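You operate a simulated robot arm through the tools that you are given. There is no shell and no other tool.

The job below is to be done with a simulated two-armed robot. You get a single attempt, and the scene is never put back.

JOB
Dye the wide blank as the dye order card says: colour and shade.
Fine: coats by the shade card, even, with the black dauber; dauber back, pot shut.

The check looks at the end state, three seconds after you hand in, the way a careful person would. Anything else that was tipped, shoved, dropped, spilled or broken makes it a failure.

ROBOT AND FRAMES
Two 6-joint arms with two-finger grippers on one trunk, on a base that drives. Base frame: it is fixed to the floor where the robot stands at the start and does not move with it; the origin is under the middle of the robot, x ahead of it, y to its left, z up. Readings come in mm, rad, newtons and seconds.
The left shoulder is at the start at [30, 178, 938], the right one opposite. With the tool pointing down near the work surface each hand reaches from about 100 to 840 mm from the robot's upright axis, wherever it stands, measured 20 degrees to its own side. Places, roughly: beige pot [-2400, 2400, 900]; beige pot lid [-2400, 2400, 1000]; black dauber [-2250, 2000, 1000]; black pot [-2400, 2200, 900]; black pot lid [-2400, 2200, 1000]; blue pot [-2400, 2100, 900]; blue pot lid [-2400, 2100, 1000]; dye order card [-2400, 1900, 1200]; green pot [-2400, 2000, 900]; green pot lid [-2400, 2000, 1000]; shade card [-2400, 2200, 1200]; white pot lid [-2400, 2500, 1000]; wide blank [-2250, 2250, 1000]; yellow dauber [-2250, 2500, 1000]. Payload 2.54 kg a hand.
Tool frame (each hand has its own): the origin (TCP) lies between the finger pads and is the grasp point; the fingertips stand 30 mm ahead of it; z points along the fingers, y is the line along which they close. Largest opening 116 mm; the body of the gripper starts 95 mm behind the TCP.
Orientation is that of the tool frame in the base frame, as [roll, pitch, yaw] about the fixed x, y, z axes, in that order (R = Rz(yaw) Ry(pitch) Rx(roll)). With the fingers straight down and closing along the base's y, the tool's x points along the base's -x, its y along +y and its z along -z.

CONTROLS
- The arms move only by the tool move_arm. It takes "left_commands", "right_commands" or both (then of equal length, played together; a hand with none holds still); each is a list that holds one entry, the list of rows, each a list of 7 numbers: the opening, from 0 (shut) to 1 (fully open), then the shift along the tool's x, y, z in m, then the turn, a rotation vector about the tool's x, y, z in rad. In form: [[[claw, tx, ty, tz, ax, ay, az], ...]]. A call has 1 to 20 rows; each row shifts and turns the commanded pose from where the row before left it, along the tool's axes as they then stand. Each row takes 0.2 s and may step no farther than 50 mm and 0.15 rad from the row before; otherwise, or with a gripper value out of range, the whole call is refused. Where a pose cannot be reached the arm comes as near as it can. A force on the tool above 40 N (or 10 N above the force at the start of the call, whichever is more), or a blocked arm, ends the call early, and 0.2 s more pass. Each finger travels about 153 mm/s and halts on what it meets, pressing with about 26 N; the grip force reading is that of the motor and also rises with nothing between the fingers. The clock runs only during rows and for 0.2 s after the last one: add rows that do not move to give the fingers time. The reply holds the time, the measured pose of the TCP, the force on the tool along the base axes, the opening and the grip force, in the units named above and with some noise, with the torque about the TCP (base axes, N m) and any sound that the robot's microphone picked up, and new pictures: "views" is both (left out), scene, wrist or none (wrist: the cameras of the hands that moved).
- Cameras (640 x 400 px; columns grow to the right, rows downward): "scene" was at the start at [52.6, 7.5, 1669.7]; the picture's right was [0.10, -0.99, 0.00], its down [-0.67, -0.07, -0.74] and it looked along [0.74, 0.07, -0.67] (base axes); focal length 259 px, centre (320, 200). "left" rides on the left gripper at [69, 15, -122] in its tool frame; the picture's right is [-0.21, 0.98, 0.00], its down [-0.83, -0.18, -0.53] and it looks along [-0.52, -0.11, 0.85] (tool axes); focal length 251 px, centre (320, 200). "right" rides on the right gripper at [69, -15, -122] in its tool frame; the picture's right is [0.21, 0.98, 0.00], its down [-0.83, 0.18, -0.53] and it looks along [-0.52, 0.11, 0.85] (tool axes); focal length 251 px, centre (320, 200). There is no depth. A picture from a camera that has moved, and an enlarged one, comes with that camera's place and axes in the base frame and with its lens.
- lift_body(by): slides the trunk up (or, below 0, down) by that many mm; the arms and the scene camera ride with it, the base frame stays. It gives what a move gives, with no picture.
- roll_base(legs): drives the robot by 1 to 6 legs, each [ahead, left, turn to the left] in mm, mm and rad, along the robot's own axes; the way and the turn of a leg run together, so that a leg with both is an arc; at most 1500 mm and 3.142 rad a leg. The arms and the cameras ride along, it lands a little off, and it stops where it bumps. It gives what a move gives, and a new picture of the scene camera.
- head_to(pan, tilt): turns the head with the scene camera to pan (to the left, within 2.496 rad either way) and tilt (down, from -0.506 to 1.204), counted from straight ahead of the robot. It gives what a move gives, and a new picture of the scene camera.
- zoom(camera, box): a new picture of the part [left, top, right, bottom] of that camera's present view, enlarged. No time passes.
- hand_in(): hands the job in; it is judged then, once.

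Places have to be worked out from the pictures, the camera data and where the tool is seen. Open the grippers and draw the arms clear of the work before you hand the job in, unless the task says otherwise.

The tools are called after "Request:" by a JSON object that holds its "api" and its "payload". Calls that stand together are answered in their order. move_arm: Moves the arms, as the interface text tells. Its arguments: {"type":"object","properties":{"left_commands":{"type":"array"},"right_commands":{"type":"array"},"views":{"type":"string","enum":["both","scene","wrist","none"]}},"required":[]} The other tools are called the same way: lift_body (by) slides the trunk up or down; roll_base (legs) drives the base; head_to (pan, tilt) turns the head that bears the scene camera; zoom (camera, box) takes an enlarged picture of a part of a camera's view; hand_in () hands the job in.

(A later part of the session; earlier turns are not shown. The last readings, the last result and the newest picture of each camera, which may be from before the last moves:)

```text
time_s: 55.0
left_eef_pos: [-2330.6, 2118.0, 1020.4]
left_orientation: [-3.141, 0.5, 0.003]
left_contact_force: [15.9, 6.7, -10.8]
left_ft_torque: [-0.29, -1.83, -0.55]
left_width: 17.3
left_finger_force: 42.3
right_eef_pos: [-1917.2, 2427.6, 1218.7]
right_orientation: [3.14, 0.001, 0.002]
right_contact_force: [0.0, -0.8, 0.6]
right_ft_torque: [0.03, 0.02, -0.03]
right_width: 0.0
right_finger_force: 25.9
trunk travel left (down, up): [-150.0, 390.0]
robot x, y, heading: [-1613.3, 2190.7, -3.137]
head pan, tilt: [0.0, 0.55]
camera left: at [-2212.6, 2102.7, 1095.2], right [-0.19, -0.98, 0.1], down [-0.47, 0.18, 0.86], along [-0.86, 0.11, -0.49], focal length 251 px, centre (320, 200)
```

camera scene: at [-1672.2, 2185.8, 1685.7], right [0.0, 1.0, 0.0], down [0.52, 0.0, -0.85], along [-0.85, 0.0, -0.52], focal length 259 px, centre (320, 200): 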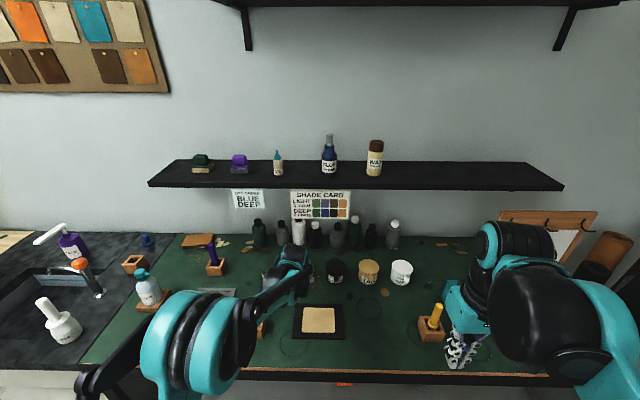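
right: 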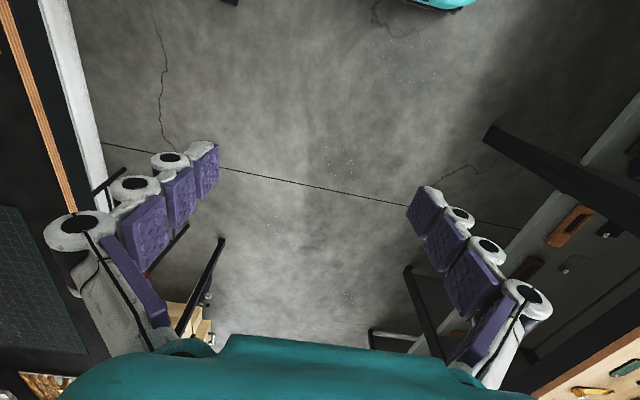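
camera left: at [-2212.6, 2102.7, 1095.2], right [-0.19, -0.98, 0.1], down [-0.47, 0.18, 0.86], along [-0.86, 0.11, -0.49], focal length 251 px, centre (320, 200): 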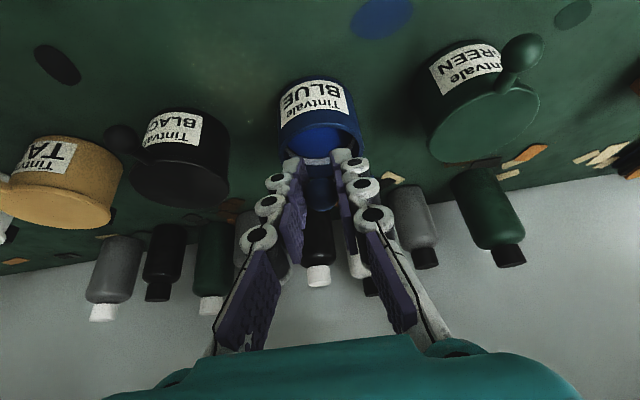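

The lid is following (about 28° open), with a moderate twist building up on the knob. I check that the pot has stayed in place before going on.

Request:
{"api": "zoom", "payload": {"camera": "left", "box": [220, 50, 420, 250]}}

Request:
{"api": "zoom", "payload": {"camera": "scene", "box": [250, 220, 370, 295]}}

```text
2.00 times, centred on (320, 150) of left
camera zoom: at [-2212.6, 2102.7, 1095.2], right [-0.19, -0.98, 0.1], down [-0.47, 0.18, 0.86], along [-0.86, 0.11, -0.49], focal length 503 px, centre (320, 300)
```

zoom: 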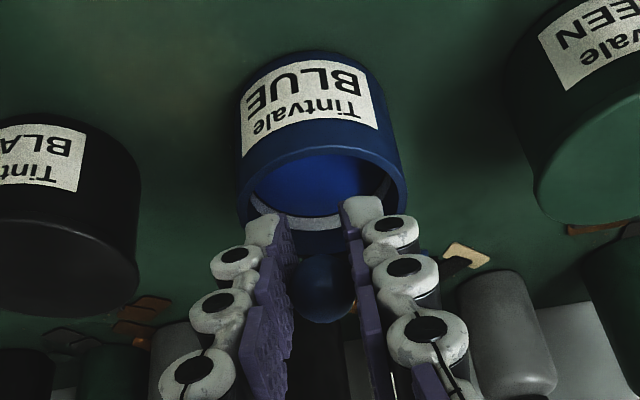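

```text
5.33 times, centred on (310, 258) of scene
camera zoom: at [-1671.6, 2186.7, 1685.7], right [0.0, 1.0, 0.0], down [0.52, 0.0, -0.85], along [-0.85, 0.0, -0.52], focal length 1379 px, centre (373, -107)
```

zoom: 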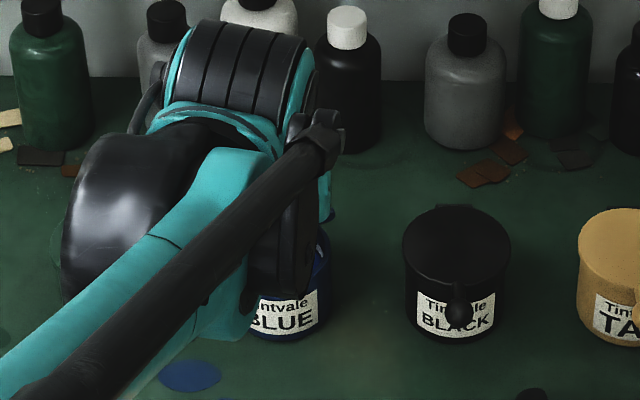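

The pot has not moved. I continue a few more steps and watch whether the twist levels off.

Request:
{"api": "move_arm", "payload": {"left_commands": [[[0.08, -0.0103, 0, -0.0045, 0, 0, 0], [0.08, -0.0107, 0, -0.0035, 0, 0, 0]]], "views": "none"}}

```text
time_s: 55.6
left_eef_pos: [-2344.7, 2119.8, 1036.8]
left_orientation: [3.139, 0.5, 0.003]
left_contact_force: [17.2, 7.5, -5.6]
left_ft_torque: [-0.15, -1.64, -0.44]
left_width: 17.7
left_finger_force: 43.4
right_eef_pos: [-1916.5, 2428.2, 1218.6]
right_orientation: [3.141, 0.002, 0.002]
right_contact_force: [-0.6, -0.5, -1.4]
right_ft_torque: [0.0, -0.03, -0.01]
right_width: 0.3
right_finger_force: 26.0
trunk travel left (down, up): [-150.0, 390.0]
robot x, y, heading: [-1610.6, 2188.3, -3.142]
head pan, tilt: [0.0, 0.55]
```

The twist has levelled off (the knob slips in the pads), so the arc is fine. I carry on to about 80°.

Request:
{"api": "move_arm", "payload": {"left_commands": [[[0.08, -0.011, 0, -0.0024, 0, 0, 0], [0.08, -0.0112, 0, -0.0013, 0, 0, 0], [0.08, -0.0113, 0, -0.0002, 0, 0, 0], [0.08, -0.0112, 0, 0.001, 0, 0, 0], [0.08, -0.0111, 0, 0.0021, 0, 0, 0], [0.08, -0.0108, 0, 0.0032, 0, 0, 0]]]}}

```text
time_s: 57.0
left_eef_pos: [-2406.7, 2116.7, 1067.0]
left_orientation: [3.14, 0.502, 0.001]
left_contact_force: [0.1, 0.6, -0.6]
left_ft_torque: [0.0, 0.03, 0.0]
left_width: 9.7
left_finger_force: 0.6
right_eef_pos: [-1919.6, 2426.1, 1217.1]
right_orientation: [3.141, 0.0, 0.003]
right_contact_force: [0.5, 0.1, -0.2]
right_ft_torque: [0.01, -0.03, 0.0]
right_width: 0.1
right_finger_force: 26.0
trunk travel left (down, up): [-150.0, 390.0]
robot x, y, heading: [-1613.3, 2188.7, -3.14]
head pan, tilt: [0.0, 0.55]
camera scene: at [-1673.2, 2185.8, 1685.6], right [0.0, 1.0, 0.0], down [0.52, 0.0, -0.85], along [-0.85, 0.0, -0.52], focal length 259 px, centre (320, 200)
camera left: at [-2288.7, 2101.4, 1142.0], right [-0.19, -0.98, 0.1], down [-0.47, 0.18, 0.86], along [-0.86, 0.11, -0.49], focal length 251 px, centre (320, 200)
```

scene: 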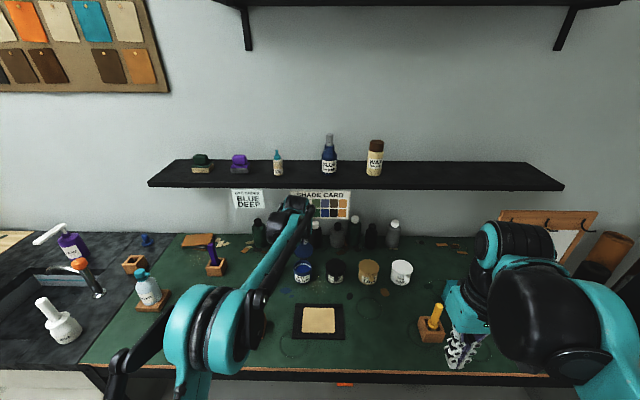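
left: 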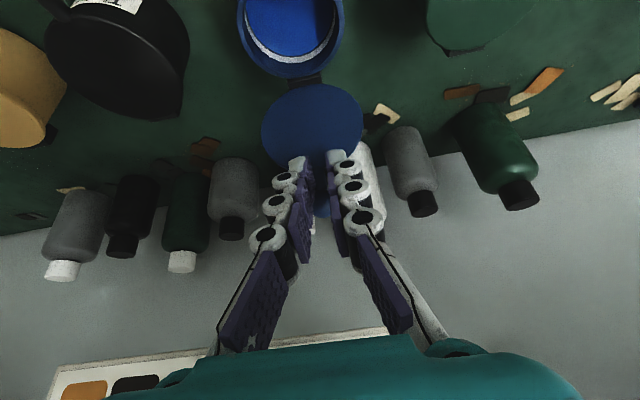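

The knob slipped out of the fingers, but the lid seems to have gone over and stands open by itself. I zoom to check.

Request:
{"api": "zoom", "payload": {"camera": "left", "box": [200, 0, 440, 240]}}

Request:
{"api": "zoom", "payload": {"camera": "scene", "box": [250, 210, 370, 295]}}

```text
1.67 times, centred on (320, 120) of left
camera zoom: at [-2288.7, 2101.4, 1142.0], right [-0.19, -0.98, 0.1], down [-0.47, 0.18, 0.86], along [-0.86, 0.11, -0.49], focal length 419 px, centre (320, 333)
```

zoom: 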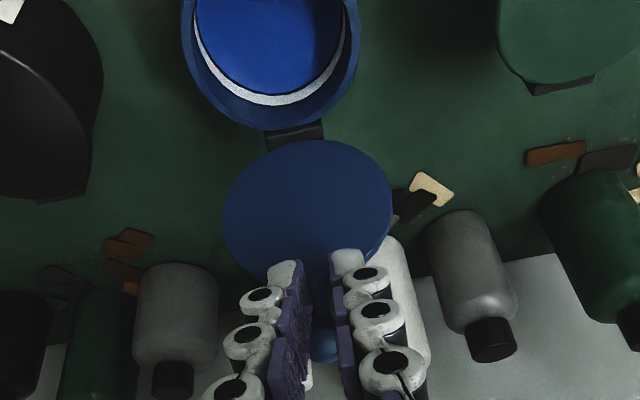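

```text
4.71 times, centred on (310, 252) of scene
camera zoom: at [-1673.2, 2185.8, 1685.6], right [0.0, 1.0, 0.0], down [0.52, 0.0, -0.85], along [-0.85, 0.0, -0.52], focal length 1217 px, centre (367, -47)
```

zoom: 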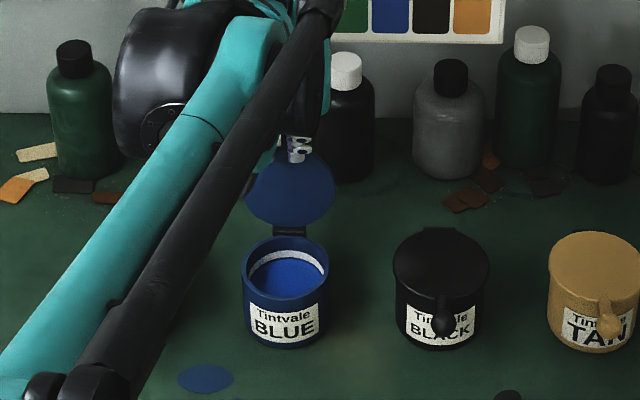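

The lid stands open on its own, leaning back, and the pot is full of blue dye. I open the fingers, back off along the tool, and go to a pre-grasp above and behind the black dauber at about (-2173, 1972).

Request:
{"api": "move_arm", "payload": {"left_commands": [[[0.35, 0, 0, 0, 0, 0, 0], [0.35, 0, 0, 0, 0, 0, 0], [0.35, 0, 0, -0.02, 0, 0, 0], [0.35, 0, 0, -0.025, 0, 0, 0], [0.35, 0, 0, -0.025, 0, 0, 0], [0.35, 0, 0, -0.03, 0, 0, 0], [0.45, 0.0298, 0.0181, -0.0039, 0, 0, 0], [0.55, 0.0298, 0.0181, -0.0039, 0, 0, 0], [0.6, 0.0298, 0.0181, -0.0039, 0, 0, 0], [0.6, 0.0298, 0.0181, -0.0039, 0, 0, 0], [0.6, 0.0298, 0.0181, -0.0039, 0, 0, 0], [0.6, 0.0298, 0.0181, -0.0039, 0, 0, 0], [0.6, 0.0298, 0.0181, -0.0039, 0, 0, 0], [0.6, 0.0298, 0.0181, -0.0039, 0, 0, 0], [0.6, 0, 0, 0, 0, 0, 0]]]}}

Request:
{"api": "zoom", "payload": {"camera": "scene", "box": [250, 210, 370, 295]}}

Request:
{"api": "zoom", "payload": {"camera": "left", "box": [220, 50, 460, 250]}}

```text
time_s: 60.2
left_eef_pos: [-2135.9, 1973.2, 1067.5]
left_orientation: [3.141, 0.499, 0.002]
left_contact_force: [-0.3, 0.8, 0.6]
left_ft_torque: [0.01, -0.03, -0.04]
left_width: 69.8
left_finger_force: 0.1
right_eef_pos: [-1918.6, 2427.6, 1218.0]
right_orientation: [-3.14, 0.0, 0.002]
right_contact_force: [0.0, 0.0, -0.1]
right_ft_torque: [-0.01, -0.07, 0.03]
right_width: 0.2
right_finger_force: 26.1
trunk travel left (down, up): [-150.0, 390.0]
robot x, y, heading: [-1613.0, 2187.7, -3.14]
head pan, tilt: [0.0, 0.55]
camera scene: at [-1673.6, 2186.1, 1685.6], right [0.0, 1.0, 0.0], down [0.52, 0.0, -0.85], along [-0.85, 0.0, -0.52], focal length 259 px, centre (320, 200)
camera left: at [-2018.3, 1957.8, 1141.6], right [-0.19, -0.98, 0.1], down [-0.47, 0.18, 0.86], along [-0.86, 0.11, -0.49], focal length 251 px, centre (320, 200)
```

scene: 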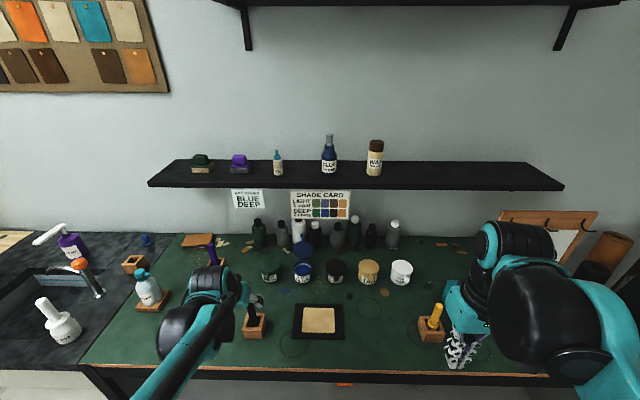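
left: 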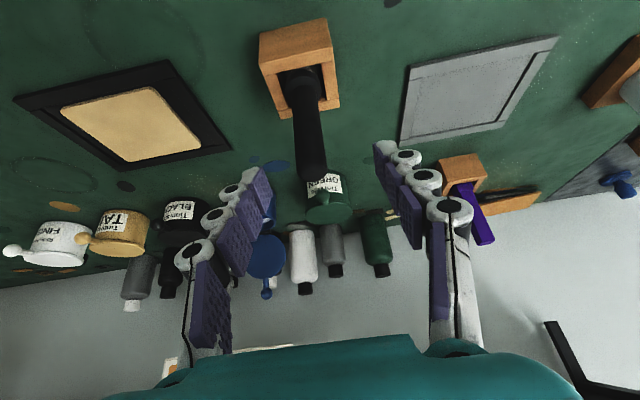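

```text
4.71 times, centred on (310, 252) of scene
camera zoom: at [-1673.6, 2186.1, 1685.6], right [0.0, 1.0, 0.0], down [0.52, 0.0, -0.85], along [-0.85, 0.0, -0.52], focal length 1217 px, centre (367, -47)
```

zoom: 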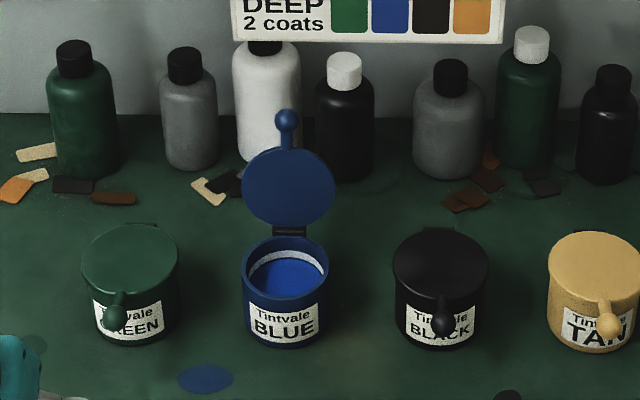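

```text
2.00 times, centred on (340, 150) of left
camera zoom: at [-2018.3, 1957.8, 1141.6], right [-0.19, -0.98, 0.1], down [-0.47, 0.18, 0.86], along [-0.86, 0.11, -0.49], focal length 503 px, centre (280, 300)
```

zoom: 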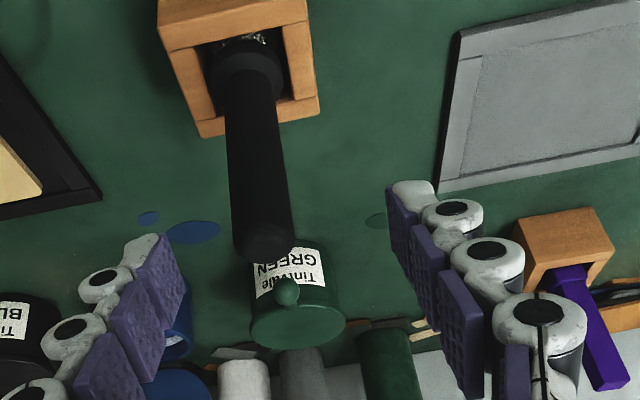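

The lid stays open and the pot sits where it was. The dauber's axis is at about (-2165, 1979), handle top z ≈ 1028; I lower around the handle and grip it at z ≈ 1000.

Request:
{"api": "move_arm", "payload": {"left_commands": [[[0.6, 0.0069, -0.006, 0, 0, 0, 0], [0.6, 0, 0, 0.018, 0, 0, 0], [0.6, 0, 0, 0.018, 0, 0, 0], [0.6, 0, 0, 0.018, 0, 0, 0], [0.6, 0, 0, 0.019, 0, 0, 0], [0.6, 0, 0, 0, 0, 0, 0]]]}}

Request:
{"api": "zoom", "payload": {"camera": "left", "box": [200, 50, 440, 250]}}

```text
time_s: 61.6
left_eef_pos: [-2161.3, 1979.9, 1000.8]
left_orientation: [-3.141, 0.502, 0.002]
left_contact_force: [0.4, -0.1, -0.5]
left_ft_torque: [0.01, 0.03, -0.05]
left_width: 69.4
left_finger_force: 0.0
right_eef_pos: [-1916.7, 2426.5, 1218.6]
right_orientation: [-3.139, 0.0, 0.001]
right_contact_force: [-0.6, -0.1, 0.3]
right_ft_torque: [0.01, 0.04, 0.02]
right_width: 0.4
right_finger_force: 25.8
trunk travel left (down, up): [-150.0, 390.0]
robot x, y, heading: [-1612.4, 2186.3, -3.145]
head pan, tilt: [0.0, 0.55]
camera scene: at [-1672.2, 2185.8, 1685.7], right [0.0, 1.0, 0.0], down [0.52, 0.0, -0.85], along [-0.85, 0.0, -0.52], focal length 259 px, centre (320, 200)
camera left: at [-2043.9, 1963.9, 1075.4], right [-0.19, -0.98, 0.1], down [-0.47, 0.18, 0.86], along [-0.86, 0.11, -0.49], focal length 251 px, centre (320, 200)
```

scene: 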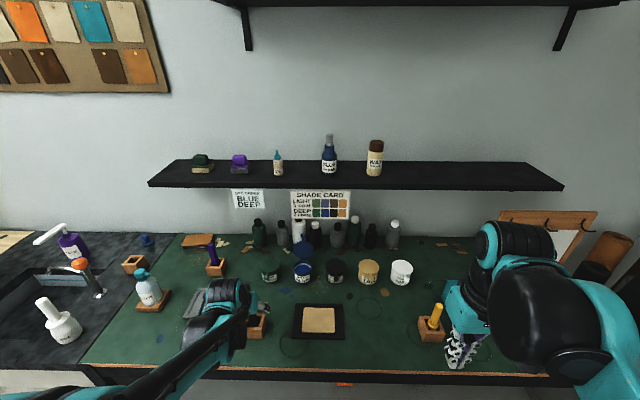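
left: 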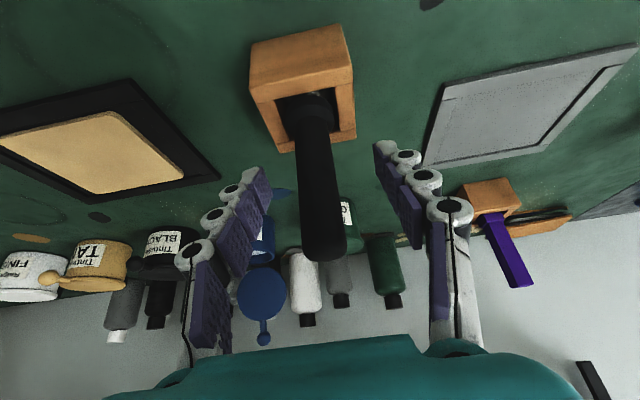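

```text
2.00 times, centred on (320, 150) of left
camera zoom: at [-2043.9, 1963.9, 1075.4], right [-0.19, -0.98, 0.1], down [-0.47, 0.18, 0.86], along [-0.86, 0.11, -0.49], focal length 503 px, centre (320, 300)
```

zoom: 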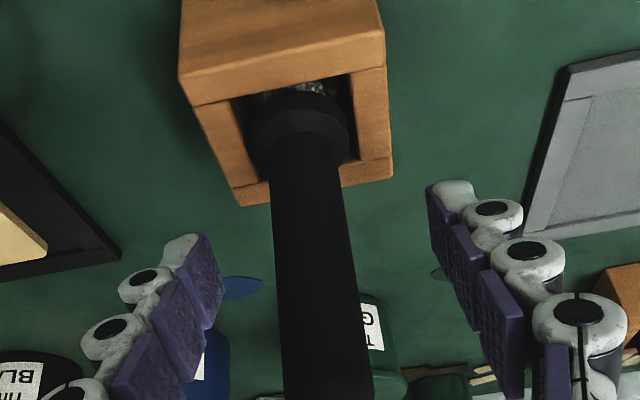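

The handle stands right at the grasp point. I close on it.

Request:
{"api": "move_arm", "payload": {"left_commands": [[[0.4, 0, 0, 0, 0, 0, 0], [0.25, 0, 0, 0, 0, 0, 0], [0.15, 0, 0, 0, 0, 0, 0], [0.1, 0, 0, 0, 0, 0, 0], [0.08, 0, 0, 0, 0, 0, 0]]], "views": "wrist"}}

```text
time_s: 62.8
left_eef_pos: [-2161.4, 1979.9, 1001.2]
left_orientation: [-3.141, 0.502, 0.004]
left_contact_force: [-0.2, -0.8, -0.3]
left_ft_torque: [0.01, 0.0, 0.02]
left_width: 20.4
left_finger_force: 26.2
right_eef_pos: [-1917.4, 2426.7, 1218.3]
right_orientation: [-3.141, 0.002, 0.003]
right_contact_force: [-0.5, 0.2, -0.5]
right_ft_torque: [-0.01, 0.01, -0.02]
right_width: 0.0
right_finger_force: 26.1
trunk travel left (down, up): [-150.0, 390.0]
robot x, y, heading: [-1609.0, 2187.5, -3.139]
head pan, tilt: [0.0, 0.55]
camera left: at [-2044.2, 1963.9, 1075.4], right [-0.19, -0.98, 0.1], down [-0.47, 0.18, 0.86], along [-0.86, 0.11, -0.49], focal length 251 px, centre (320, 200)
```

left: 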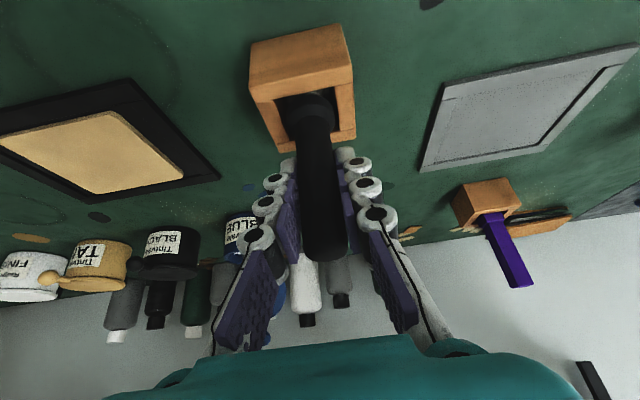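

Gripped at 20.4 mm with TCP (-2161.4, 1979.9, 1001), which I note for putting it back. I lift straight up 140 mm to look at the dauber head.

Request:
{"api": "move_arm", "payload": {"left_commands": [[[0.05, -0.0048, 0, -0.0088, 0, 0, 0], [0.05, -0.0096, 0, -0.01755, 0, 0, 0], [0.05, -0.0096, 0, -0.01755, 0, 0, 0], [0.05, -0.0096, 0, -0.01755, 0, 0, 0], [0.05, -0.0096, 0, -0.01755, 0, 0, 0], [0.05, -0.0096, 0, -0.01755, 0, 0, 0], [0.05, -0.0096, 0, -0.01755, 0, 0, 0], [0.05, -0.0048, 0, -0.0088, 0, 0, 0]]]}}

Request:
{"api": "zoom", "payload": {"camera": "left", "box": [220, 50, 420, 250]}}

Request:
{"api": "zoom", "payload": {"camera": "scene", "box": [200, 240, 320, 340]}}

```text
time_s: 64.6
left_eef_pos: [-2163.6, 1978.3, 1139.9]
left_orientation: [3.139, 0.5, 0.005]
left_contact_force: [-0.1, 1.4, -0.8]
left_ft_torque: [0.0, -0.01, -0.01]
left_width: 20.1
left_finger_force: 26.5
right_eef_pos: [-1918.1, 2426.7, 1218.6]
right_orientation: [3.142, -0.001, 0.002]
right_contact_force: [-0.4, 0.4, 0.2]
right_ft_torque: [0.04, -0.01, 0.01]
right_width: 0.0
right_finger_force: 26.0
trunk travel left (down, up): [-150.0, 390.0]
robot x, y, heading: [-1614.6, 2186.0, -3.14]
head pan, tilt: [0.0, 0.55]
camera scene: at [-1672.8, 2185.7, 1685.6], right [0.0, 1.0, 0.0], down [0.52, 0.0, -0.85], along [-0.85, 0.0, -0.52], focal length 259 px, centre (320, 200)
camera left: at [-2045.0, 1962.2, 1216.0], right [-0.19, -0.98, 0.1], down [-0.47, 0.18, 0.86], along [-0.86, 0.11, -0.49], focal length 251 px, centre (320, 200)
```

scene: 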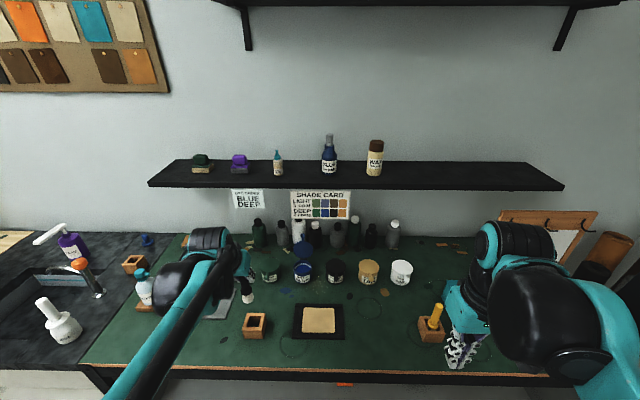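
left: 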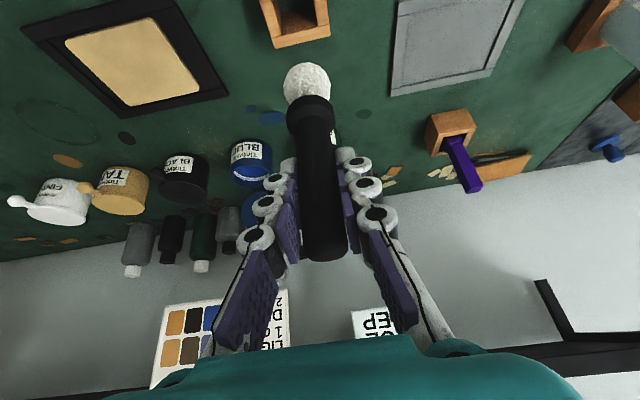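

```text
2.00 times, centred on (320, 150) of left
camera zoom: at [-2045.0, 1962.2, 1216.0], right [-0.19, -0.98, 0.1], down [-0.47, 0.18, 0.86], along [-0.86, 0.11, -0.49], focal length 503 px, centre (320, 300)
```

zoom: 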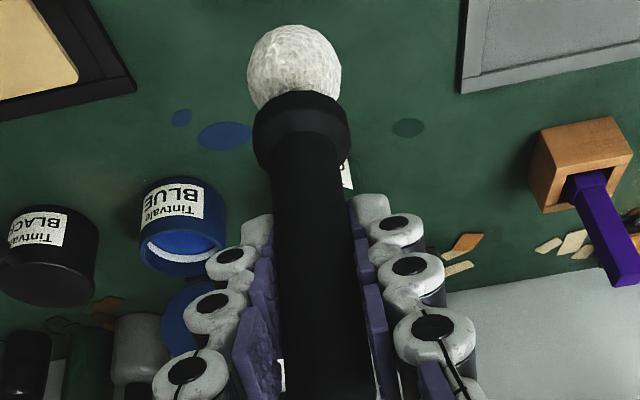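

```text
4.00 times, centred on (260, 290) of scene
camera zoom: at [-1672.8, 2185.7, 1685.6], right [0.0, 1.0, 0.0], down [0.52, 0.0, -0.85], along [-0.85, 0.0, -0.52], focal length 1034 px, centre (560, -160)
```

zoom: 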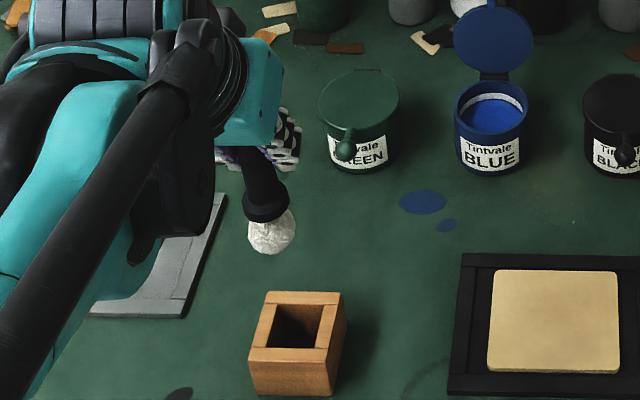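

The head is a round wool ball about 34 mm across, its bottom about 107 mm below the TCP. The lid stands near vertical at x ≈ -2430, so I'll dip slightly toward the front of the pot, at (-2381, 2119). I move above the pot.

Request:
{"api": "move_arm", "payload": {"left_commands": [[[0.05, -0.02385, -0.01765, 0.01303, 0, 0, 0], [0.05, -0.02385, -0.01765, 0.01303, 0, 0, 0], [0.05, -0.02385, -0.01765, 0.01303, 0, 0, 0], [0.05, -0.02385, -0.01765, 0.01303, 0, 0, 0], [0.05, -0.02385, -0.01765, 0.01303, 0, 0, 0], [0.05, -0.02385, -0.01765, 0.01303, 0, 0, 0], [0.05, -0.02385, -0.01765, 0.01303, 0, 0, 0], [0.05, -0.02385, -0.01765, 0.01303, 0, 0, 0], [0.05, 0, 0, 0, 0, 0, 0], [0.05, 0.0144, 0, 0.0263, 0, 0, 0], [0.05, 0.0096, 0, 0.01755, 0, 0, 0], [0.05, 0, 0, 0, 0, 0, 0]]]}}

Request:
{"api": "zoom", "payload": {"camera": "left", "box": [220, 0, 420, 200]}}

Request:
{"api": "zoom", "payload": {"camera": "scene", "box": [250, 210, 370, 295]}}

```text
time_s: 67.2
left_eef_pos: [-2378.0, 2120.5, 1088.5]
left_orientation: [-3.141, 0.501, 0.003]
left_contact_force: [0.1, 0.9, -0.4]
left_ft_torque: [0.0, 0.01, 0.01]
left_width: 20.1
left_finger_force: 25.8
right_eef_pos: [-1917.6, 2428.2, 1218.1]
right_orientation: [3.141, -0.001, 0.002]
right_contact_force: [-0.4, 0.1, -0.6]
right_ft_torque: [0.03, -0.05, 0.02]
right_width: 0.0
right_finger_force: 26.1
trunk travel left (down, up): [-150.0, 390.0]
robot x, y, heading: [-1610.7, 2184.7, -3.137]
head pan, tilt: [0.0, 0.55]
camera scene: at [-1673.1, 2185.9, 1685.6], right [0.0, 1.0, 0.0], down [0.52, 0.0, -0.85], along [-0.85, 0.0, -0.52], focal length 259 px, centre (320, 200)
camera left: at [-2260.3, 2105.3, 1163.0], right [-0.19, -0.98, 0.1], down [-0.47, 0.18, 0.86], along [-0.86, 0.11, -0.49], focal length 251 px, centre (320, 200)
```

scene: 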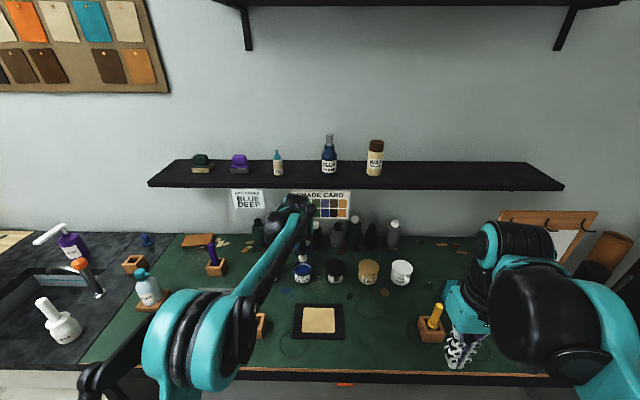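
left: 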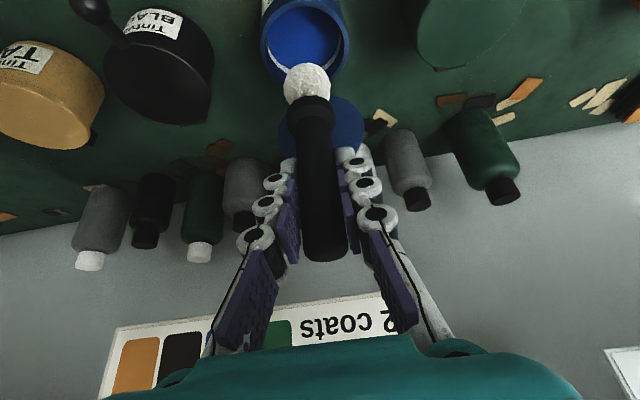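

```text
2.00 times, centred on (320, 100) of left
camera zoom: at [-2260.3, 2105.3, 1163.0], right [-0.19, -0.98, 0.1], down [-0.47, 0.18, 0.86], along [-0.86, 0.11, -0.49], focal length 503 px, centre (320, 400)
```

zoom: 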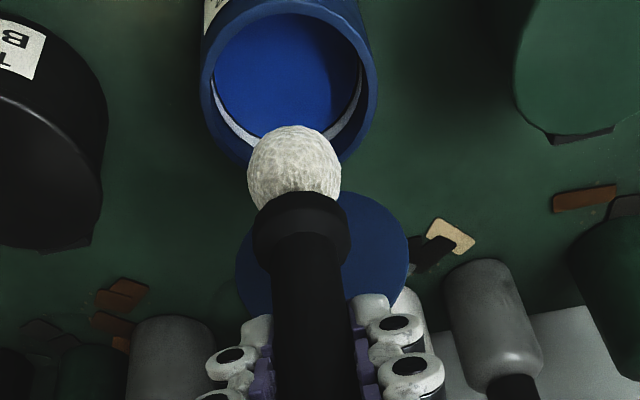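

```text
4.71 times, centred on (310, 252) of scene
camera zoom: at [-1673.1, 2185.9, 1685.6], right [0.0, 1.0, 0.0], down [0.52, 0.0, -0.85], along [-0.85, 0.0, -0.52], focal length 1217 px, centre (367, -47)
```

zoom: 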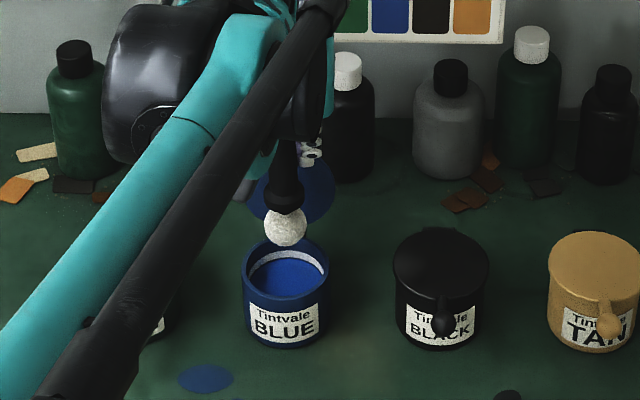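

The dauber is centred over the open pot. I lower it about 60 mm into the dye and hold a moment.

Request:
{"api": "move_arm", "payload": {"left_commands": [[[0.05, 0.0066, 0.0002, 0.0132, 0, 0, 0], [0.05, 0.0066, 0.0002, 0.0132, 0, 0, 0], [0.05, 0.0066, 0.0002, 0.0132, 0, 0, 0], [0.05, 0.0066, 0.0002, 0.0132, 0, 0, 0], [0.05, 0, 0, 0, 0, 0, 0], [0.05, 0, 0, 0, 0, 0, 0], [0.05, 0, 0, 0, 0, 0, 0]]]}}

Request:
{"api": "zoom", "payload": {"camera": "left", "box": [220, 0, 420, 200]}}

Request:
{"api": "zoom", "payload": {"camera": "scene", "box": [250, 210, 370, 295]}}

```text
time_s: 68.8
left_eef_pos: [-2382.8, 2118.8, 1031.7]
left_orientation: [3.14, 0.501, 0.004]
left_contact_force: [0.1, 0.8, -0.5]
left_ft_torque: [0.03, 0.01, -0.03]
left_width: 20.2
left_finger_force: 25.8
right_eef_pos: [-1917.4, 2426.5, 1218.0]
right_orientation: [-3.141, 0.0, 0.003]
right_contact_force: [0.0, 0.3, 0.2]
right_ft_torque: [0.01, 0.0, -0.04]
right_width: 0.1
right_finger_force: 26.3
trunk travel left (down, up): [-150.0, 390.0]
robot x, y, heading: [-1608.8, 2182.7, -3.143]
head pan, tilt: [0.0, 0.55]
camera scene: at [-1672.7, 2185.8, 1685.6], right [0.0, 1.0, 0.0], down [0.52, 0.0, -0.85], along [-0.85, 0.0, -0.52], focal length 259 px, centre (320, 200)
camera left: at [-2264.0, 2103.6, 1105.7], right [-0.19, -0.98, 0.1], down [-0.47, 0.18, 0.86], along [-0.86, 0.11, -0.49], focal length 251 px, centre (320, 200)
```

scene: 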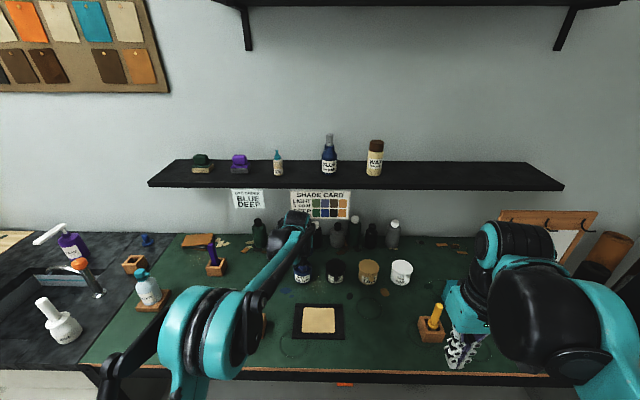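
left: 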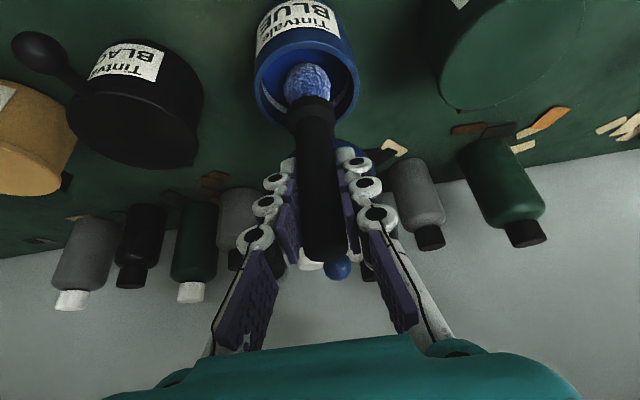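

```text
2.00 times, centred on (320, 100) of left
camera zoom: at [-2264.0, 2103.6, 1105.7], right [-0.19, -0.98, 0.1], down [-0.47, 0.18, 0.86], along [-0.86, 0.11, -0.49], focal length 503 px, centre (320, 400)
```

zoom: 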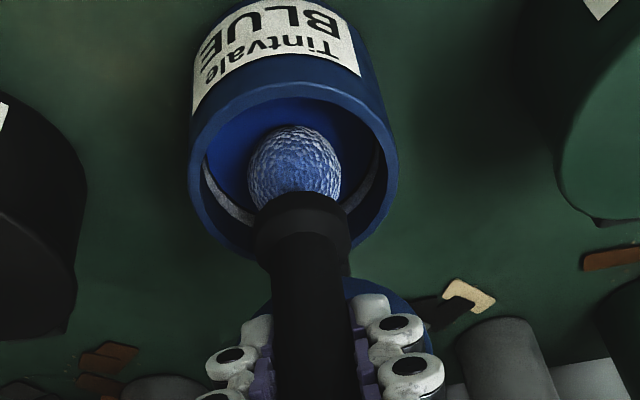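

```text
4.71 times, centred on (310, 252) of scene
camera zoom: at [-1672.7, 2185.8, 1685.6], right [0.0, 1.0, 0.0], down [0.52, 0.0, -0.85], along [-0.85, 0.0, -0.52], focal length 1217 px, centre (367, -47)
```

zoom: 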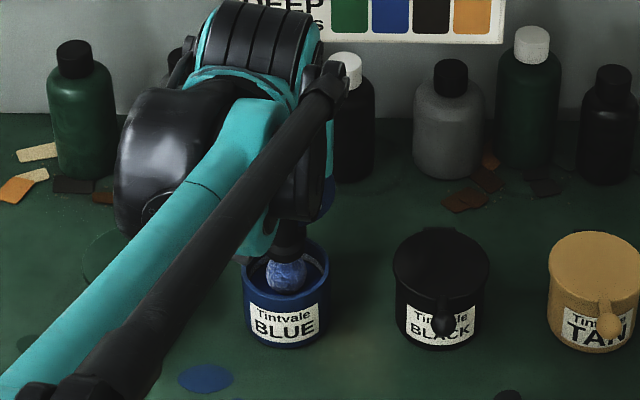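

The wool has turned blue. I go 6 mm deeper and hold to see whether it soaks up more.

Request:
{"api": "move_arm", "payload": {"left_commands": [[[0.05, 0.0029, 0, 0.0053, 0, 0, 0], [0.05, 0, 0, 0, 0, 0, 0], [0.05, 0, 0, 0, 0, 0, 0], [0.05, 0, 0, 0, 0, 0, 0], [0.05, 0, 0, 0, 0, 0, 0]]], "views": "none"}}

Request:
{"api": "zoom", "payload": {"camera": "left", "box": [220, 0, 420, 200]}}

```text
time_s: 70.0
left_eef_pos: [-2382.5, 2118.6, 1024.8]
left_orientation: [-3.141, 0.501, 0.003]
left_contact_force: [-0.5, 0.2, 0.3]
left_ft_torque: [0.03, -0.02, -0.02]
left_width: 20.2
left_finger_force: 26.6
right_eef_pos: [-1917.3, 2426.3, 1217.6]
right_orientation: [-3.141, 0.0, 0.002]
right_contact_force: [-0.7, 0.0, -0.1]
right_ft_torque: [-0.02, -0.02, -0.02]
right_width: 0.0
right_finger_force: 25.4
trunk travel left (down, up): [-150.0, 390.0]
robot x, y, heading: [-1613.0, 2185.6, -3.145]
head pan, tilt: [0.0, 0.55]
```

```text
2.00 times, centred on (320, 100) of left
camera zoom: at [-2264.3, 2103.2, 1099.5], right [-0.19, -0.98, 0.1], down [-0.47, 0.18, 0.86], along [-0.86, 0.11, -0.49], focal length 503 px, centre (320, 400)
```

zoom: 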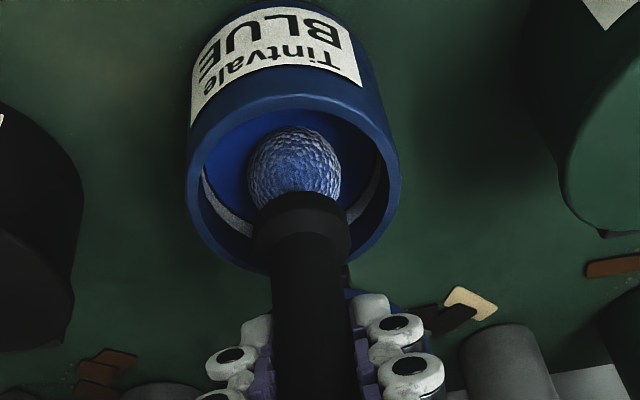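

It stays the same blue, so it is loaded. I raise it slowly until it is just clear above the pot and hold there a while to see whether it drips.

Request:
{"api": "move_arm", "payload": {"left_commands": [[[0.05, -0.0048, 0, -0.0088, 0, 0, 0], [0.05, -0.0048, 0, -0.0088, 0, 0, 0], [0.05, -0.0048, 0, -0.0088, 0, 0, 0], [0.05, -0.0048, 0, -0.0088, 0, 0, 0], [0.05, -0.0048, 0, -0.0088, 0, 0, 0], [0.05, 0, 0, 0, 0, 0, 0], [0.05, 0, 0, 0, 0, 0, 0], [0.05, 0, 0, 0, 0, 0, 0], [0.05, 0, 0, 0, 0, 0, 0], [0.05, 0, 0, 0, 0, 0, 0]]], "views": "none"}}

Request:
{"api": "zoom", "payload": {"camera": "left", "box": [220, 0, 420, 200]}}

Request:
{"api": "zoom", "payload": {"camera": "scene", "box": [270, 230, 340, 290]}}

```text
time_s: 72.2
left_eef_pos: [-2382.3, 2118.5, 1075.6]
left_orientation: [3.141, 0.502, 0.003]
left_contact_force: [0.6, -0.2, 0.1]
left_ft_torque: [0.02, -0.03, -0.02]
left_width: 20.6
left_finger_force: 26.0
right_eef_pos: [-1918.6, 2427.6, 1218.2]
right_orientation: [3.141, -0.001, 0.001]
right_contact_force: [-1.0, 0.3, 0.0]
right_ft_torque: [0.02, 0.03, 0.03]
right_width: 0.1
right_finger_force: 25.7
trunk travel left (down, up): [-150.0, 390.0]
robot x, y, heading: [-1612.6, 2187.7, -3.142]
head pan, tilt: [0.0, 0.55]
```

```text
2.00 times, centred on (320, 100) of left
camera zoom: at [-2264.0, 2102.8, 1150.2], right [-0.19, -0.98, 0.1], down [-0.47, 0.18, 0.86], along [-0.86, 0.11, -0.49], focal length 503 px, centre (320, 400)
```

zoom: 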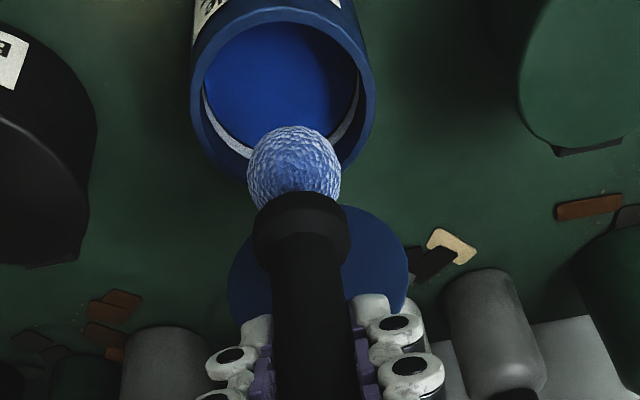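

```text
6.67 times, centred on (305, 260) of scene
camera zoom: at [-1672.8, 2185.8, 1685.6], right [0.0, 1.0, 0.0], down [0.52, 0.0, -0.85], along [-0.85, 0.0, -0.52], focal length 1724 px, centre (420, -200)
```

zoom: 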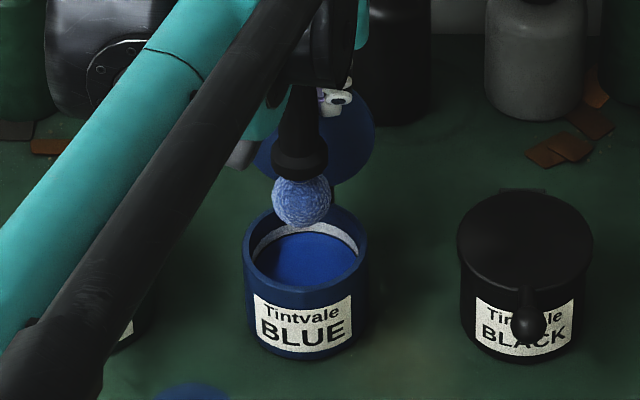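

No drip visible. I wait a further 3 s over the pot to be sure.

Request:
{"api": "move_arm", "payload": {"left_commands": [[[0.05, 0, 0, 0, 0, 0, 0], [0.05, 0, 0, 0, 0, 0, 0], [0.05, 0, 0, 0, 0, 0, 0], [0.05, 0, 0, 0, 0, 0, 0], [0.05, 0, 0, 0, 0, 0, 0], [0.05, 0, 0, 0, 0, 0, 0], [0.05, 0, 0, 0, 0, 0, 0], [0.05, 0, 0, 0, 0, 0, 0], [0.05, 0, 0, 0, 0, 0, 0], [0.05, 0, 0, 0, 0, 0, 0], [0.05, 0, 0, 0, 0, 0, 0], [0.05, 0, 0, 0, 0, 0, 0]]], "views": "none"}}

Request:
{"api": "zoom", "payload": {"camera": "scene", "box": [270, 230, 340, 290]}}

Request:
{"api": "zoom", "payload": {"camera": "left", "box": [270, 40, 350, 120]}}

```text
time_s: 74.8
left_eef_pos: [-2382.0, 2118.9, 1075.6]
left_orientation: [3.142, 0.502, 0.003]
left_contact_force: [-1.3, -0.6, 0.6]
left_ft_torque: [0.02, -0.03, 0.03]
left_width: 20.3
left_finger_force: 26.1
right_eef_pos: [-1917.3, 2426.6, 1217.3]
right_orientation: [3.141, 0.001, 0.0]
right_contact_force: [-0.3, -0.5, -0.2]
right_ft_torque: [0.0, -0.01, -0.01]
right_width: 0.0
right_finger_force: 26.3
trunk travel left (down, up): [-150.0, 390.0]
robot x, y, heading: [-1610.6, 2186.5, -3.142]
head pan, tilt: [0.0, 0.55]
```

```text
6.67 times, centred on (305, 260) of scene
camera zoom: at [-1672.8, 2185.8, 1685.6], right [0.0, 1.0, 0.0], down [0.52, 0.0, -0.85], along [-0.85, 0.0, -0.52], focal length 1724 px, centre (420, -200)
```

zoom: 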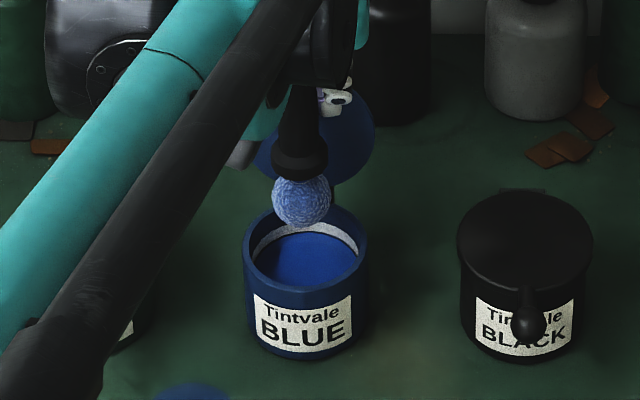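

```text
5.00 times, centred on (310, 80) of left
camera zoom: at [-2263.9, 2102.8, 1150.2], right [-0.19, -0.98, 0.1], down [-0.47, 0.18, 0.86], along [-0.86, 0.11, -0.49], focal length 1257 px, centre (370, 800)
```

zoom: 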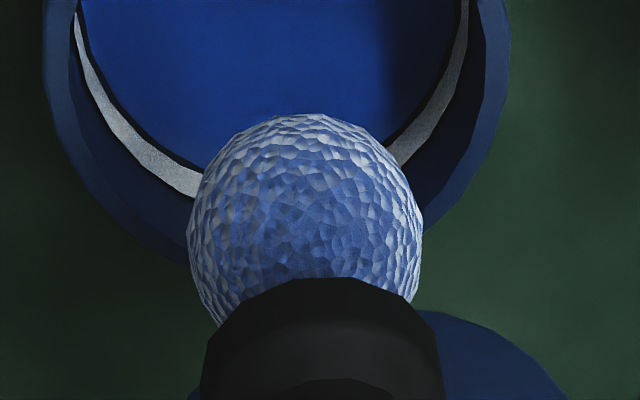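

No drips after 5 s. I lift a bit more and carry the dauber to just above the far-left corner of the blank, around (-2225, 2137), tip about 18 mm above it.

Request:
{"api": "move_arm", "payload": {"left_commands": [[[0.05, -0.0072, 0, -0.0132, 0, 0, 0], [0.05, 0.0262, -0.003, -0.0067, 0, 0, 0], [0.05, 0.0262, -0.003, -0.0067, 0, 0, 0], [0.05, 0.0262, -0.003, -0.0067, 0, 0, 0], [0.05, 0.0262, -0.003, -0.0067, 0, 0, 0], [0.05, 0.0262, -0.003, -0.0067, 0, 0, 0], [0.05, 0.0262, -0.003, -0.0067, 0, 0, 0], [0.05, 0.0072, 0, 0.0132, 0, 0, 0], [0.05, 0, 0, 0, 0, 0, 0]]]}}

Request:
{"api": "zoom", "payload": {"camera": "left", "box": [200, 0, 400, 160]}}

Request:
{"api": "zoom", "payload": {"camera": "scene", "box": [260, 270, 360, 345]}}

```text
time_s: 76.8
left_eef_pos: [-2226.7, 2136.5, 1034.1]
left_orientation: [3.141, 0.5, 0.002]
left_contact_force: [0.4, -0.1, 0.3]
left_ft_torque: [0.03, 0.0, -0.05]
left_width: 20.1
left_finger_force: 25.8
right_eef_pos: [-1917.0, 2427.1, 1217.9]
right_orientation: [3.141, 0.0, 0.001]
right_contact_force: [0.5, 0.2, 0.2]
right_ft_torque: [0.0, 0.08, 0.04]
right_width: 0.0
right_finger_force: 26.3
trunk travel left (down, up): [-150.0, 390.0]
robot x, y, heading: [-1611.3, 2186.6, -3.141]
head pan, tilt: [0.0, 0.55]
camera scene: at [-1671.9, 2185.8, 1685.7], right [0.0, 1.0, 0.0], down [0.52, 0.0, -0.85], along [-0.85, 0.0, -0.52], focal length 259 px, centre (320, 200)
camera left: at [-2107.1, 2120.6, 1109.5], right [-0.19, -0.98, 0.1], down [-0.47, 0.18, 0.86], along [-0.86, 0.11, -0.49], focal length 251 px, centre (320, 200)
```

scene: 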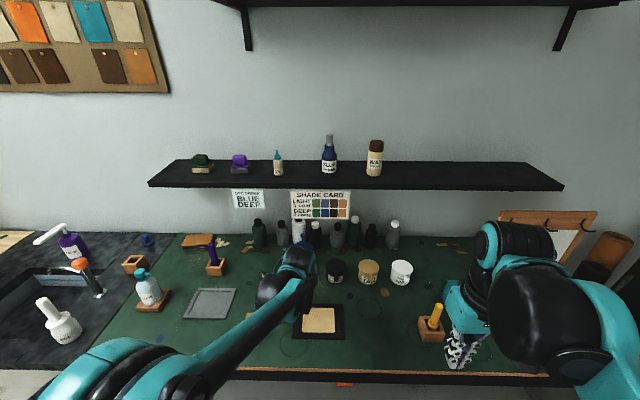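
left: 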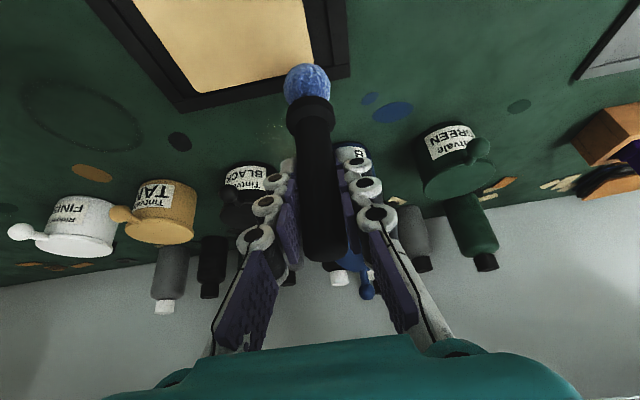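

```text
2.50 times, centred on (300, 80) of left
camera zoom: at [-2107.1, 2120.6, 1109.5], right [-0.19, -0.98, 0.1], down [-0.47, 0.18, 0.86], along [-0.86, 0.11, -0.49], focal length 629 px, centre (370, 500)
```

zoom: 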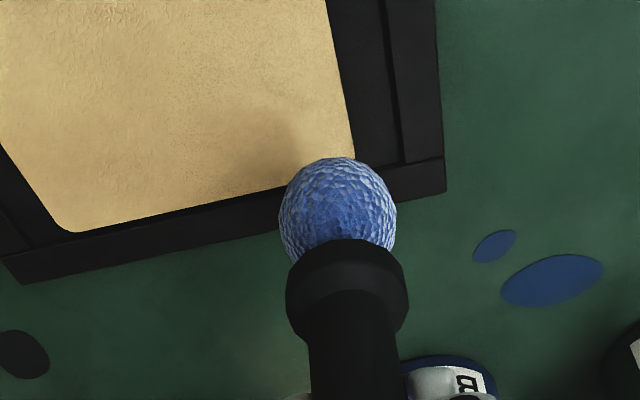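

```text
5.33 times, centred on (310, 308) of scene
camera zoom: at [-1671.9, 2185.8, 1685.7], right [0.0, 1.0, 0.0], down [0.52, 0.0, -0.85], along [-0.85, 0.0, -0.52], focal length 1379 px, centre (373, -373)
```

zoom: 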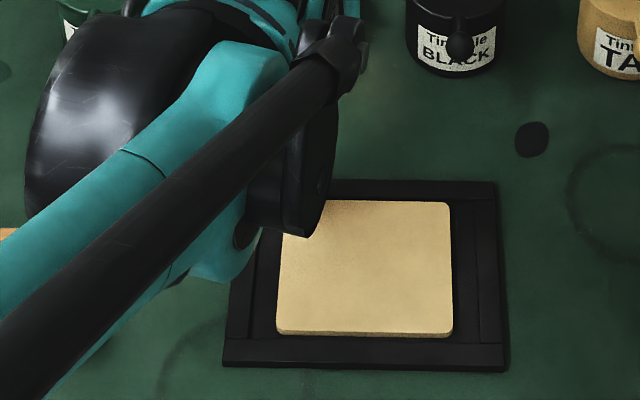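

The dauber hangs over the far-left corner region. I lower in small steps to find contact.

Request:
{"api": "move_arm", "payload": {"left_commands": [[[0.05, 0.0019, 0, 0.0035, 0, 0, 0], [0.05, 0.0019, 0, 0.0035, 0, 0, 0], [0.05, 0.0014, 0, 0.0026, 0, 0, 0]]], "views": "none"}}

Request:
{"api": "zoom", "payload": {"camera": "left", "box": [240, 20, 360, 140]}}

```text
time_s: 77.6
left_eef_pos: [-2224.9, 2137.5, 1024.8]
left_orientation: [3.141, 0.5, 0.003]
left_contact_force: [-0.9, -1.5, -0.7]
left_ft_torque: [0.0, -0.02, -0.01]
left_width: 20.1
left_finger_force: 26.5
right_eef_pos: [-1917.9, 2425.4, 1218.9]
right_orientation: [3.141, -0.002, 0.002]
right_contact_force: [0.2, 0.1, 0.6]
right_ft_torque: [0.02, 0.02, -0.03]
right_width: 0.0
right_finger_force: 25.4
trunk travel left (down, up): [-150.0, 390.0]
robot x, y, heading: [-1613.1, 2188.7, -3.138]
head pan, tilt: [0.0, 0.55]
```

```text
3.33 times, centred on (300, 80) of left
camera zoom: at [-2107.5, 2121.1, 1099.4], right [-0.19, -0.98, 0.1], down [-0.47, 0.18, 0.86], along [-0.86, 0.11, -0.49], focal length 838 px, centre (387, 600)
```

zoom: 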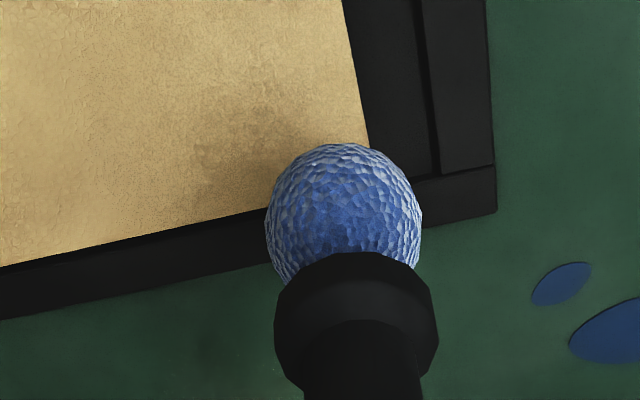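

No contact yet at TCP z 1024.8. I go down a further 5 mm in small steps.

Request:
{"api": "move_arm", "payload": {"left_commands": [[[0.05, 0.00096, 0, 0.00176, 0, 0, 0], [0.05, 0.00096, 0, 0.00176, 0, 0, 0], [0.05, 0.0005, 0, 0.0009, 0, 0, 0]]], "views": "none"}}

Request:
{"api": "zoom", "payload": {"camera": "left", "box": [240, 20, 360, 140]}}

```text
time_s: 78.4
left_eef_pos: [-2224.3, 2137.1, 1019.6]
left_orientation: [-3.141, 0.5, 0.002]
left_contact_force: [-0.5, 0.6, -0.4]
left_ft_torque: [-0.01, 0.03, 0.04]
left_width: 20.3
left_finger_force: 25.7
right_eef_pos: [-1917.3, 2428.3, 1217.4]
right_orientation: [-3.141, 0.0, 0.002]
right_contact_force: [0.4, 1.0, 0.4]
right_ft_torque: [0.0, 0.0, -0.01]
right_width: 0.0
right_finger_force: 25.9
trunk travel left (down, up): [-150.0, 390.0]
robot x, y, heading: [-1612.9, 2188.3, -3.145]
head pan, tilt: [0.0, 0.55]
```

```text
3.33 times, centred on (300, 80) of left
camera zoom: at [-2107.3, 2121.4, 1094.1], right [-0.19, -0.98, 0.1], down [-0.47, 0.18, 0.86], along [-0.86, 0.11, -0.49], focal length 838 px, centre (387, 600)
```

zoom: 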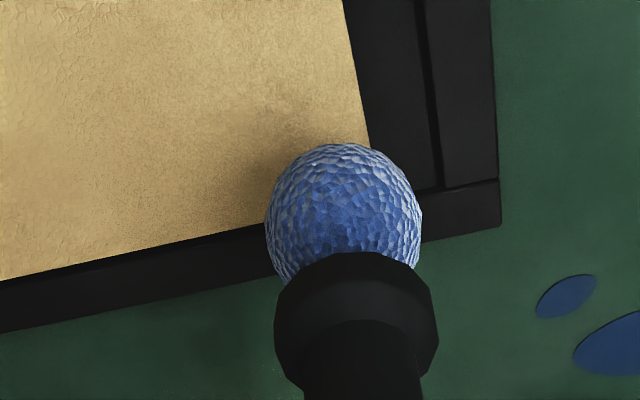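

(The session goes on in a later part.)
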